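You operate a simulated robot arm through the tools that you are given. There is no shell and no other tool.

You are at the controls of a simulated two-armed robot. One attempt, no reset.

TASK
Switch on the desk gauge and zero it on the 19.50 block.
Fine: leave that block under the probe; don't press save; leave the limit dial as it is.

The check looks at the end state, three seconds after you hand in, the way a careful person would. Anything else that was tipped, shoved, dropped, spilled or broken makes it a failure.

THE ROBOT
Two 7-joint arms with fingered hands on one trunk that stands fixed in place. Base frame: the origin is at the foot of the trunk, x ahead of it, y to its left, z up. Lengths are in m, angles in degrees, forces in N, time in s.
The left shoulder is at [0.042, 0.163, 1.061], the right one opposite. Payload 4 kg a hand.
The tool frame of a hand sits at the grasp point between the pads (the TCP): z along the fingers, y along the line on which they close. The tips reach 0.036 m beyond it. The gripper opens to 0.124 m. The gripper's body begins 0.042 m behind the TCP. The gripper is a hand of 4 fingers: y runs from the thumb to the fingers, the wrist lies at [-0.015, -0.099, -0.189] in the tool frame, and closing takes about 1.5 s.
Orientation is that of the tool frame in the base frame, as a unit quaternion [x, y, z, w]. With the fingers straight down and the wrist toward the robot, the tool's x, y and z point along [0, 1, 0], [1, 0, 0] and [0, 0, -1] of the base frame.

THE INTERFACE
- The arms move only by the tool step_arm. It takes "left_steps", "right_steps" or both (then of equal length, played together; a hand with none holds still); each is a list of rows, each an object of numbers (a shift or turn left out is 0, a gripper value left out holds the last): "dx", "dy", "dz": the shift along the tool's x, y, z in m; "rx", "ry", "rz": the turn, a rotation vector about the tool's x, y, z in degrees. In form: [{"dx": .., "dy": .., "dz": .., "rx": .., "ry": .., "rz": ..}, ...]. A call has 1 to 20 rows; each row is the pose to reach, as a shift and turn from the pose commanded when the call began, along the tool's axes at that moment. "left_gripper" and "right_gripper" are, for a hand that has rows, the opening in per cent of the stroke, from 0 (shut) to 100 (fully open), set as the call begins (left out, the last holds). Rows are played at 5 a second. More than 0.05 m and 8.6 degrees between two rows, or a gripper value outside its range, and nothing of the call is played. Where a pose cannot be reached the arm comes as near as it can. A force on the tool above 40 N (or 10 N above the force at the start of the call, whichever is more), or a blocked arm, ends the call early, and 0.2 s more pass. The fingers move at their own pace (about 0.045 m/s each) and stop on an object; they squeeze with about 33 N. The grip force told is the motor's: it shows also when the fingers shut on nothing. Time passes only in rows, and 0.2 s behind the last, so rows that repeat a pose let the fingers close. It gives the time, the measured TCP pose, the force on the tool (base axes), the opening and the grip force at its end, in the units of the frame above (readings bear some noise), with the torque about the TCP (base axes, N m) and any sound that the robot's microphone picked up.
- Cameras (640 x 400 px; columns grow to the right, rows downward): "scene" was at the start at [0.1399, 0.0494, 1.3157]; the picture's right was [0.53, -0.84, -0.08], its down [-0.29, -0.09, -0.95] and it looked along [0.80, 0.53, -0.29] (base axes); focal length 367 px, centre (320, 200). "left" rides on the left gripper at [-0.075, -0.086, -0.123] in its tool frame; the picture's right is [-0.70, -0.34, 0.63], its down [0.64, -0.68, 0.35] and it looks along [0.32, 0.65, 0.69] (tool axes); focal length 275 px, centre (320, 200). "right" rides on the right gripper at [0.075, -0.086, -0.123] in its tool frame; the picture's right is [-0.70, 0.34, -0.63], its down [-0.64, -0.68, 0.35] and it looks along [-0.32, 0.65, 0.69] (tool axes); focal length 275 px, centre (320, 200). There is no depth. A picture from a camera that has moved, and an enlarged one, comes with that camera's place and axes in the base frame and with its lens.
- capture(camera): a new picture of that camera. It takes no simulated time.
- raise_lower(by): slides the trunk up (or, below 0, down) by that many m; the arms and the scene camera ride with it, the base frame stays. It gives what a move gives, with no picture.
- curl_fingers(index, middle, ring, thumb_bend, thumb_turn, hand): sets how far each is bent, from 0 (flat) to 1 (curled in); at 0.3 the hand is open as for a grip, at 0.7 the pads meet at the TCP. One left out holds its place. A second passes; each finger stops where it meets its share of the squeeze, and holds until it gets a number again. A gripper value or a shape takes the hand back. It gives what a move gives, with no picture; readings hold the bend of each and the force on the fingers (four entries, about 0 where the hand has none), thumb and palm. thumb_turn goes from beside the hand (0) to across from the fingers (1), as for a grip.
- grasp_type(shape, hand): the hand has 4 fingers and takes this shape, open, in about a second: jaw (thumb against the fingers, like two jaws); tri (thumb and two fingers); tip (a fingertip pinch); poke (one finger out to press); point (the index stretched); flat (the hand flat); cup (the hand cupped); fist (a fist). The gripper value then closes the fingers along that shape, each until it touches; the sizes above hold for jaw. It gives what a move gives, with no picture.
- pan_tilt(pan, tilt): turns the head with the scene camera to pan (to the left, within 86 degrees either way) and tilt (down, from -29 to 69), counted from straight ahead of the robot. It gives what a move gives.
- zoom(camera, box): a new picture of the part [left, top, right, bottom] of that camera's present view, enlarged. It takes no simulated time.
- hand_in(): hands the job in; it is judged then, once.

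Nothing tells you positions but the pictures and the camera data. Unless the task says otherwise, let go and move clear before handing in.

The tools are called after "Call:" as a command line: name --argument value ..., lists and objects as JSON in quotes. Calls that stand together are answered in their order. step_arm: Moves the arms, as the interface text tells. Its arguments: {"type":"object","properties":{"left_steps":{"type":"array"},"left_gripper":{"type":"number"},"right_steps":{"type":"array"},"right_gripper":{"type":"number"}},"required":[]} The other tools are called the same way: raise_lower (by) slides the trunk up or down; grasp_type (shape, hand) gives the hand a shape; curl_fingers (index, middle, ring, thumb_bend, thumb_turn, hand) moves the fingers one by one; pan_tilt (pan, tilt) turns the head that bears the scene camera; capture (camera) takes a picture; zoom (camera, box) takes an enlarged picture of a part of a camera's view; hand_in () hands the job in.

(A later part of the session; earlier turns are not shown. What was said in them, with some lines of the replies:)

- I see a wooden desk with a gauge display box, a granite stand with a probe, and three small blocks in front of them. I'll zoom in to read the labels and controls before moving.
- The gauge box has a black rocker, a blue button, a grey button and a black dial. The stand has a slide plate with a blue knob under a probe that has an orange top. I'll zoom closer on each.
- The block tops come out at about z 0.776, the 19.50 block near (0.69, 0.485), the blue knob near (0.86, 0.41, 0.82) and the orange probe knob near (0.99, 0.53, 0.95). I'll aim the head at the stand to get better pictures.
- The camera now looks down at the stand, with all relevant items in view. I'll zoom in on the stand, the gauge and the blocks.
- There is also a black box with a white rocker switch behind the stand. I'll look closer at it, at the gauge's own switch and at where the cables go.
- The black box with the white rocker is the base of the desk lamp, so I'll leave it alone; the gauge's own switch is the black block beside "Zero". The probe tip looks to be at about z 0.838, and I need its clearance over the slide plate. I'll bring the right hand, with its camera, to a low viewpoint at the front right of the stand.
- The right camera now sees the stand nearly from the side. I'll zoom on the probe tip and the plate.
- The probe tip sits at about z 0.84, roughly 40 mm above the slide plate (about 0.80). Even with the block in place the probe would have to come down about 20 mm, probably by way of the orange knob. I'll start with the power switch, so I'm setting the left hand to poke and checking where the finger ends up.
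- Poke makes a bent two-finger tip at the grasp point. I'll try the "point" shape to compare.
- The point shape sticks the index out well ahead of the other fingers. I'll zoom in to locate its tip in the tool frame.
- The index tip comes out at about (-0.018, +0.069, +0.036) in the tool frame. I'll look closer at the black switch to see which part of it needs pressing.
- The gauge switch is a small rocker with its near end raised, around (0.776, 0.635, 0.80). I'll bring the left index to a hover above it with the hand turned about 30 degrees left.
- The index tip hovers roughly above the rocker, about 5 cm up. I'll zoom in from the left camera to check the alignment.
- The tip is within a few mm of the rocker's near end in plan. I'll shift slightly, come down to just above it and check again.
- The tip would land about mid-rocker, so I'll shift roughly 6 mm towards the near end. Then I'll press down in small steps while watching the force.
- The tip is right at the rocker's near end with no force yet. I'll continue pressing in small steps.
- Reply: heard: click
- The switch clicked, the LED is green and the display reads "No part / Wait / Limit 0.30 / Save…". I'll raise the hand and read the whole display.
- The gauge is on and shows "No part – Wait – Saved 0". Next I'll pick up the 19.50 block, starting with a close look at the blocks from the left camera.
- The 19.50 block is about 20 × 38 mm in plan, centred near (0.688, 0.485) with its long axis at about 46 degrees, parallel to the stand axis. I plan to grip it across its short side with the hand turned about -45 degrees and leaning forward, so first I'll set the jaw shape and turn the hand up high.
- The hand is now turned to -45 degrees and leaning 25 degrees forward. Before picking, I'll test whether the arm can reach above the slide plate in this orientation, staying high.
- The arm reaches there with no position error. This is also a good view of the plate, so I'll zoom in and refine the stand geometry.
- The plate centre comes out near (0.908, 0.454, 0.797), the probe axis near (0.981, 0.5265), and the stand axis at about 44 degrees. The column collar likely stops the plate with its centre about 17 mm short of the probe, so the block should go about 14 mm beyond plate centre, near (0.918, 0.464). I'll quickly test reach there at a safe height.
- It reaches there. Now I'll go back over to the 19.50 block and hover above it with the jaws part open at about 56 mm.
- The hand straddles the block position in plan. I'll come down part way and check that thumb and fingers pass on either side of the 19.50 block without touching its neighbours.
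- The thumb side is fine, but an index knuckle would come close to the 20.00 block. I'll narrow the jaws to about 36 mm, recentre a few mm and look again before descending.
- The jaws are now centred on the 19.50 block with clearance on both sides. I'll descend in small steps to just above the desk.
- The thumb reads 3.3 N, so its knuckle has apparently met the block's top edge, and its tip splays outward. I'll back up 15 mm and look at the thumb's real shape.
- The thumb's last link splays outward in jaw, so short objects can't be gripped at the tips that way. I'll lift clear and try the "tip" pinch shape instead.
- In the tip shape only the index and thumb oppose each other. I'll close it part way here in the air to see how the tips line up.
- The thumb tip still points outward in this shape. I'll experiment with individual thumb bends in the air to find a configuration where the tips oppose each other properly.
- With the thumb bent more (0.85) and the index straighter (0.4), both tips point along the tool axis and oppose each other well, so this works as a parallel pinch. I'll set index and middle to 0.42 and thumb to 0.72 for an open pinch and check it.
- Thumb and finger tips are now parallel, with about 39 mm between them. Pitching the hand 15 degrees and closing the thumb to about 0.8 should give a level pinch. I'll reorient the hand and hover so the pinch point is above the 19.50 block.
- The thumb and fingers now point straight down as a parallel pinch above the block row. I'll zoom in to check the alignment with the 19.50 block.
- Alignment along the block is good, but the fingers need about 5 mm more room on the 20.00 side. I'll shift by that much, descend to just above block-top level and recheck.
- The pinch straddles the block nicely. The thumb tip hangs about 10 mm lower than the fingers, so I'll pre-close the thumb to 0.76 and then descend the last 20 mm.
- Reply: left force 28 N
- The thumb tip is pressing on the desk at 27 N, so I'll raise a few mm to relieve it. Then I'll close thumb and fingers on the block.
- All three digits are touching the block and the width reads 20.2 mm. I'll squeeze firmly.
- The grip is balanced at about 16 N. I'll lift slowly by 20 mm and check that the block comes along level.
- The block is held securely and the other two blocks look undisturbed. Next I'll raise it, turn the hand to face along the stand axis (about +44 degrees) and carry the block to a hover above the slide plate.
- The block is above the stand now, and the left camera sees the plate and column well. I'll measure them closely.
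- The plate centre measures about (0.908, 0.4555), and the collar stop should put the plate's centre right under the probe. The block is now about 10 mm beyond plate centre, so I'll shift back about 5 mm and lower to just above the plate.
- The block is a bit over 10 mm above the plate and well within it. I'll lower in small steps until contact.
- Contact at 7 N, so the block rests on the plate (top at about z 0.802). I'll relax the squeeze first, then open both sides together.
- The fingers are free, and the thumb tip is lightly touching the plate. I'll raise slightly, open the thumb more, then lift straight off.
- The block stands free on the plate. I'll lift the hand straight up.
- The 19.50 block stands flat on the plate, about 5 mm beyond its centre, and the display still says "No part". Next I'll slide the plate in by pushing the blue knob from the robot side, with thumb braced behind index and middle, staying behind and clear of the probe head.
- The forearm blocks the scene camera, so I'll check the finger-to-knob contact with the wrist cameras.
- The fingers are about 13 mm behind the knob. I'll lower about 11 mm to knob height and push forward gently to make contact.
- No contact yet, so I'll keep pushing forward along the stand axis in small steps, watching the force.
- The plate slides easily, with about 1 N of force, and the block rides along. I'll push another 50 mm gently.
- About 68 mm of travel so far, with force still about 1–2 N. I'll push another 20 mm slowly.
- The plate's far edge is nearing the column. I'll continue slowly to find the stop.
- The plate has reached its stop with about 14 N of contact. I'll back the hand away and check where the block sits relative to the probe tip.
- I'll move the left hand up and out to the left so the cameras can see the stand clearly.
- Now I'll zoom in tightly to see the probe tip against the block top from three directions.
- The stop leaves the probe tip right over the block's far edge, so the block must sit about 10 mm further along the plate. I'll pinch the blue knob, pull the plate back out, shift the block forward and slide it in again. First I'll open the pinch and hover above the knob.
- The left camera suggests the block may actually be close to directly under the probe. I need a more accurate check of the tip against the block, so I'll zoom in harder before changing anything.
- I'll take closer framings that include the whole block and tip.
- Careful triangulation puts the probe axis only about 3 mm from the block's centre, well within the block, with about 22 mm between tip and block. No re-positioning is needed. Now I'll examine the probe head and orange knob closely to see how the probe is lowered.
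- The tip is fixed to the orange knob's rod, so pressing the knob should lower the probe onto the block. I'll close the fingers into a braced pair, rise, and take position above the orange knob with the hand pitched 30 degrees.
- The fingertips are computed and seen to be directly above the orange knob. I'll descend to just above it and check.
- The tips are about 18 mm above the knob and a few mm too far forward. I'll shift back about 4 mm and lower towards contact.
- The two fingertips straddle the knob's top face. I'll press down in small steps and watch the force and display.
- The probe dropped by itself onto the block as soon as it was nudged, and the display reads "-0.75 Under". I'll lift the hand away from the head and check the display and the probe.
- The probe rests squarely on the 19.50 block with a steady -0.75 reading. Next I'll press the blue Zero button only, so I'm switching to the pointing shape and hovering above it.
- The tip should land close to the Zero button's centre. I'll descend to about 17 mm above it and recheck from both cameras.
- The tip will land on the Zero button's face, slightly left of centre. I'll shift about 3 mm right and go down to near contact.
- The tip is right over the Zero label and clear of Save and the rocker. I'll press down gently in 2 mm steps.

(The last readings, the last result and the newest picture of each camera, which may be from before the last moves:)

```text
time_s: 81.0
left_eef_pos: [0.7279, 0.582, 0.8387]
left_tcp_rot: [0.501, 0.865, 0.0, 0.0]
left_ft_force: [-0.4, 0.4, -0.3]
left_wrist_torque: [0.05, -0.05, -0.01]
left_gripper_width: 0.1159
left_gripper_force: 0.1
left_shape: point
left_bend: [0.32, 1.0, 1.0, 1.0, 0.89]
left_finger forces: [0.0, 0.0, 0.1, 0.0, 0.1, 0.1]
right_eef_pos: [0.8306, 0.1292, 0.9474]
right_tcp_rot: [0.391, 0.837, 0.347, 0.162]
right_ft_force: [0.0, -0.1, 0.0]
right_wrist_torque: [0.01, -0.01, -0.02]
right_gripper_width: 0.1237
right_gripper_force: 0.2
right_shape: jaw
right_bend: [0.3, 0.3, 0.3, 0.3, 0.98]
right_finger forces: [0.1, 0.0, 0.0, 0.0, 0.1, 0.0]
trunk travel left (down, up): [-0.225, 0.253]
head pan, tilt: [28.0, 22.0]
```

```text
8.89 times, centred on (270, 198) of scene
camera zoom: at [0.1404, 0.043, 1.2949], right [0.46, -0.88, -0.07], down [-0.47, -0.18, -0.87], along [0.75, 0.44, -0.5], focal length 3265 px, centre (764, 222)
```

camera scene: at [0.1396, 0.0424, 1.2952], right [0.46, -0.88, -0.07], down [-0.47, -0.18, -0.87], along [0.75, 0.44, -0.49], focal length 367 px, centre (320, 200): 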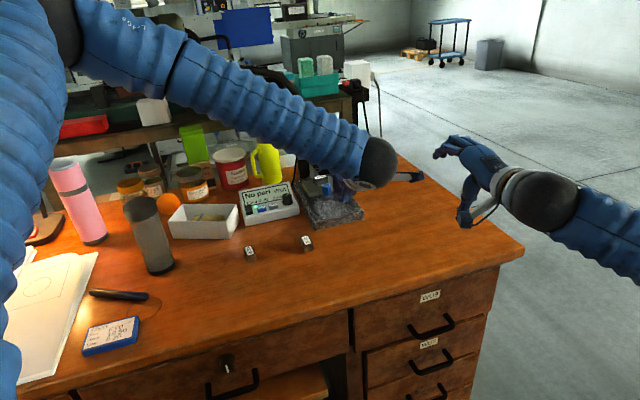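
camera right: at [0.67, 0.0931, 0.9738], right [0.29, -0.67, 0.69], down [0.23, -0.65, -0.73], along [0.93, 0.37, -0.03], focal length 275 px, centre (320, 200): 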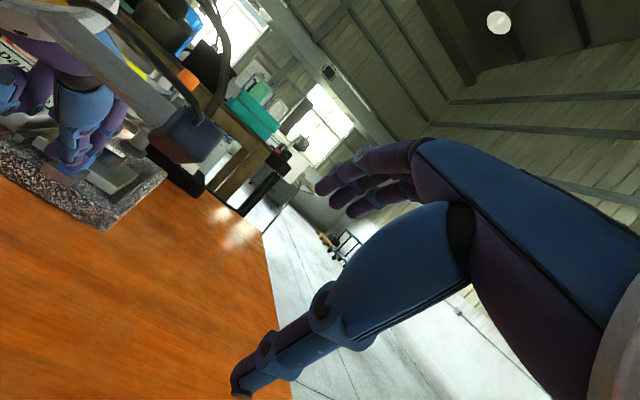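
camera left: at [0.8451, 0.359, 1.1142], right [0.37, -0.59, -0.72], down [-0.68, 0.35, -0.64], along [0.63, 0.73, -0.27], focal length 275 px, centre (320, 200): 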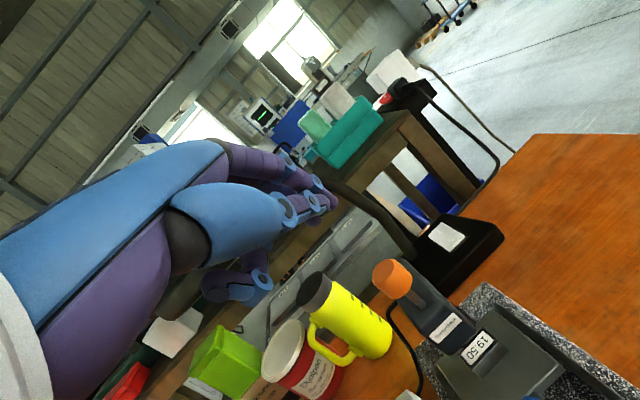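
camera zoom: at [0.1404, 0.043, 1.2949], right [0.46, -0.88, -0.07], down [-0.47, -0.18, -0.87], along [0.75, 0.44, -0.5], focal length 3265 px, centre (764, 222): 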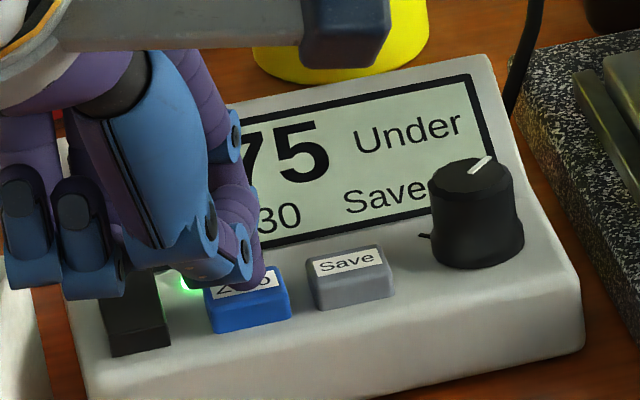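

It's just about touching, with no force yet, so I'll continue a few more millimetres.

Call:
step_arm --left_steps '[{"dz": 0.0015}, {"dz": 0.003}, {"dz": 0.0045}, {"dz": 0.006}, {"dz": 0.006}]'

Call:
zoom --camera "scene" --box '[235, 175, 305, 220]'

```text
time_s: 82.2
left_eef_pos: [0.7283, 0.5821, 0.8327]
left_tcp_rot: [0.501, 0.865, 0.0, 0.001]
left_ft_force: [-0.3, 0.8, 3.4]
left_wrist_torque: [0.02, -0.16, 0.02]
left_gripper_width: 0.116
left_gripper_force: 0.1
left_shape: point
left_bend: [0.32, 1.0, 1.0, 1.0, 0.89]
left_finger forces: [2.4, 0.0, 0.1, 0.0, 0.0, 0.0]
right_eef_pos: [0.8315, 0.1302, 0.946]
right_tcp_rot: [0.391, 0.837, 0.347, 0.162]
right_ft_force: [0.7, 0.8, -0.3]
right_wrist_torque: [-0.01, 0.0, 0.02]
right_gripper_width: 0.124
right_gripper_force: 0.0
right_shape: jaw
right_bend: [0.3, 0.3, 0.3, 0.3, 0.98]
right_finger forces: [0.0, 0.0, 0.0, 0.0, 0.1, 0.0]
trunk travel left (down, up): [-0.225, 0.253]
head pan, tilt: [28.0, 22.0]
heard: click
```

```text
8.89 times, centred on (270, 198) of scene
camera zoom: at [0.1402, 0.0429, 1.2949], right [0.46, -0.88, -0.07], down [-0.47, -0.18, -0.87], along [0.75, 0.44, -0.5], focal length 3265 px, centre (764, 222)
```

zoom: 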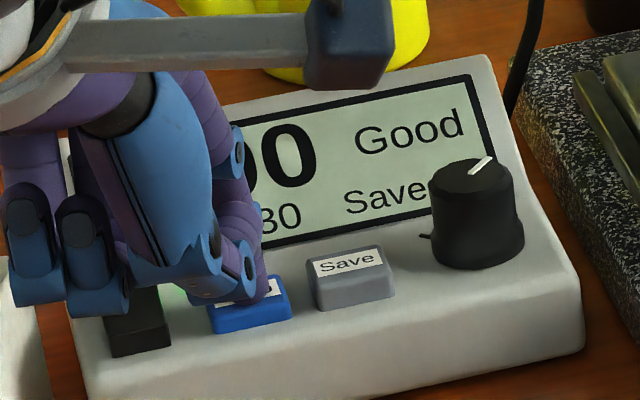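

The button clicked and the display now shows "…00 Good". I'll lift the finger straight up and move clear, then verify everything.

Call:
step_arm --left_steps '[{"dz": -0.01}, {"dz": -0.04}, {"dz": -0.08}, {"dy": -0.03, "dz": -0.12}, {"dy": -0.06, "dz": -0.16}, {"dy": -0.1, "dz": -0.19}, {"dy": -0.13, "dz": -0.2}]'

Call:
zoom --camera "scene" --box '[235, 175, 305, 220]'

Call:
capture --camera "scene"

Call:
capture --camera "left"

Call:
zoom --camera "right" --box '[0, 40, 200, 200]'

```text
time_s: 83.8
left_eef_pos: [0.6137, 0.5158, 1.0354]
left_tcp_rot: [0.501, 0.865, 0.0, 0.0]
left_ft_force: [-0.6, -0.2, -0.6]
left_wrist_torque: [0.0, -0.04, 0.04]
left_gripper_width: 0.1164
left_gripper_force: 0.0
left_shape: point
left_bend: [0.32, 1.0, 1.0, 1.0, 0.89]
left_finger forces: [0.1, 0.0, 0.0, 0.0, 0.0, 0.0]
right_eef_pos: [0.8306, 0.1288, 0.947]
right_tcp_rot: [0.391, 0.837, 0.347, 0.162]
right_ft_force: [-0.4, 0.0, 0.5]
right_wrist_torque: [-0.03, 0.0, -0.01]
right_gripper_width: 0.1236
right_gripper_force: 0.0
right_shape: jaw
right_bend: [0.3, 0.3, 0.3, 0.3, 0.98]
right_finger forces: [0.0, 0.0, 0.0, 0.1, 0.1, 0.0]
trunk travel left (down, up): [-0.225, 0.253]
head pan, tilt: [28.0, 22.0]
```

```text
8.89 times, centred on (270, 198) of scene
camera zoom: at [0.14, 0.0428, 1.295], right [0.46, -0.88, -0.07], down [-0.47, -0.18, -0.87], along [0.75, 0.44, -0.5], focal length 3265 px, centre (764, 222)
```

zoom: 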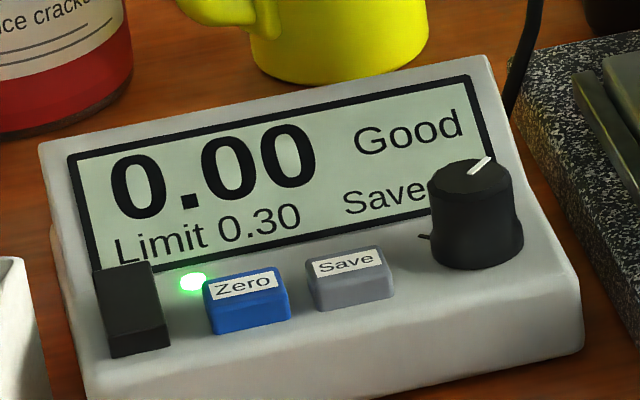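

```text
taken
camera scene: at [0.14, 0.0428, 1.295], right [0.46, -0.88, -0.07], down [-0.47, -0.18, -0.87], along [0.75, 0.44, -0.5], focal length 367 px, centre (320, 200)
```

scene: 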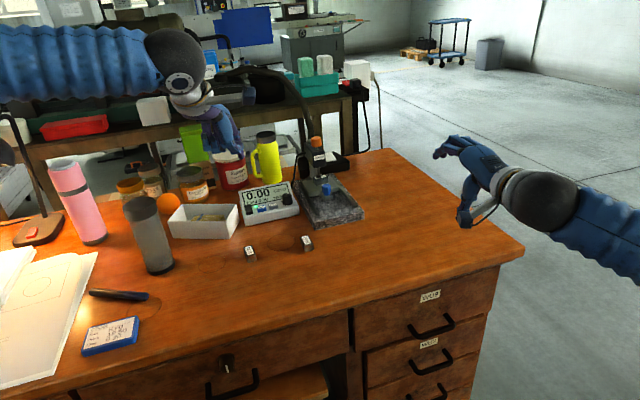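

```text
taken
camera left: at [0.5764, 0.4081, 1.1599], right [0.05, -0.77, -0.63], down [-0.91, 0.22, -0.35], along [0.41, 0.6, -0.69], focal length 275 px, centre (320, 200)
```

left: 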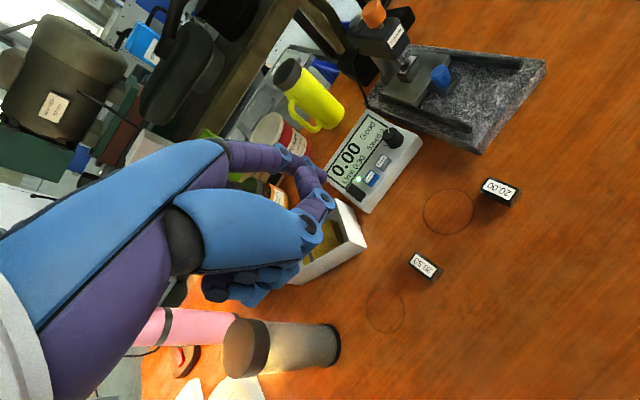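

```text
2.50 times, centred on (100, 120) of right
camera zoom: at [0.6699, 0.0929, 0.9738], right [0.29, -0.67, 0.69], down [0.23, -0.65, -0.73], along [0.93, 0.37, -0.03], focal length 688 px, centre (870, 400)
```

zoom: 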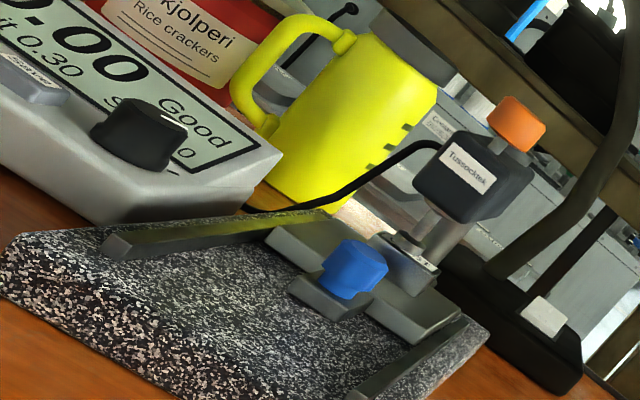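

The display reads 0.00 Good with Limit 0.30 and Saved 0, and the 19.50 block is under the probe. Before handing in, I'll check that the two other blocks haven't been shifted.

Call:
zoom --camera "scene" --box '[235, 225, 325, 270]'

Call:
zoom --camera "scene" --box '[290, 130, 370, 235]'

Call:
zoom --camera "left" --box '[330, 0, 450, 110]'

```text
7.11 times, centred on (280, 248) of scene
camera zoom: at [0.14, 0.0428, 1.295], right [0.46, -0.88, -0.07], down [-0.47, -0.18, -0.87], along [0.75, 0.44, -0.5], focal length 2612 px, centre (604, -138)
```

zoom: 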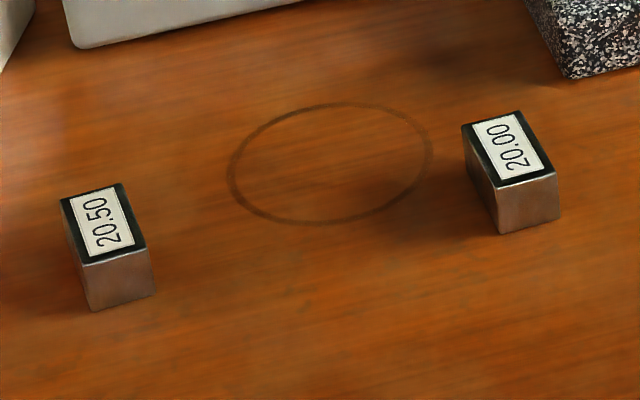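

```text
3.81 times, centred on (330, 182) of scene
camera zoom: at [0.14, 0.0428, 1.295], right [0.46, -0.88, -0.07], down [-0.47, -0.18, -0.87], along [0.75, 0.44, -0.5], focal length 1399 px, centre (282, 267)
```

zoom: 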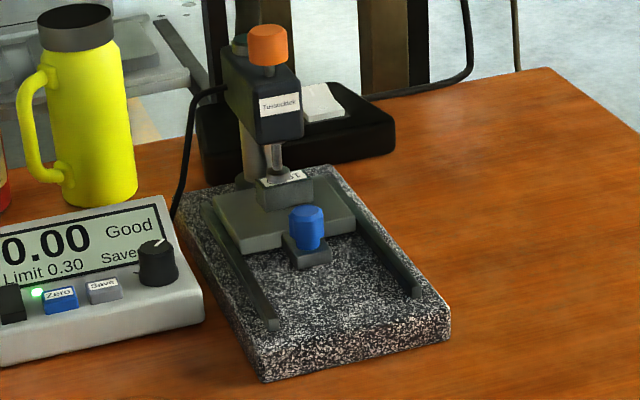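

```text
3.64 times, centred on (390, 55) of left
camera zoom: at [0.5764, 0.4081, 1.1599], right [0.05, -0.77, -0.63], down [-0.91, 0.22, -0.35], along [0.41, 0.6, -0.69], focal length 1001 px, centre (66, 727)
```

zoom: 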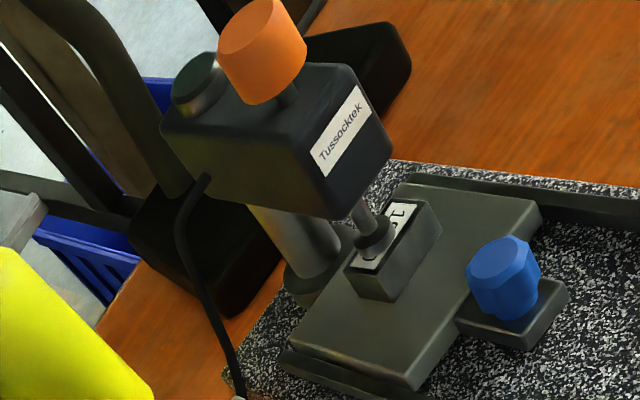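

The gauge is on and reads 0.00 with the 19.50 block squarely under the probe, and both hands are clear. Saved is still 0, the limit is still 0.30, and the other two blocks are where they started. I'm handing in.

Call:
hand_in

```text
The job is handed in.
```

The desk gauge is switched on and zeroed on the 19.50 block, and the job is handed in. My last pictures before handing in showed the display at 0.00 "Good", with the probe resting on the block.

- **Fine points:** The 19.50 block is still under the probe. I didn't press Save, and the count still reads 0. The limit dial is untouched at 0.30.
- **How it got there:** The block sits on the slide plate, which is pushed in to its stop. I nudged the orange knob and the probe dropped onto the block and stayed there.
- **Other items:** The 20.00 and 20.50 blocks look unmoved in before-and-after pictures. Nothing else on the desk looked tipped or shifted. Both hands were clear of everything.
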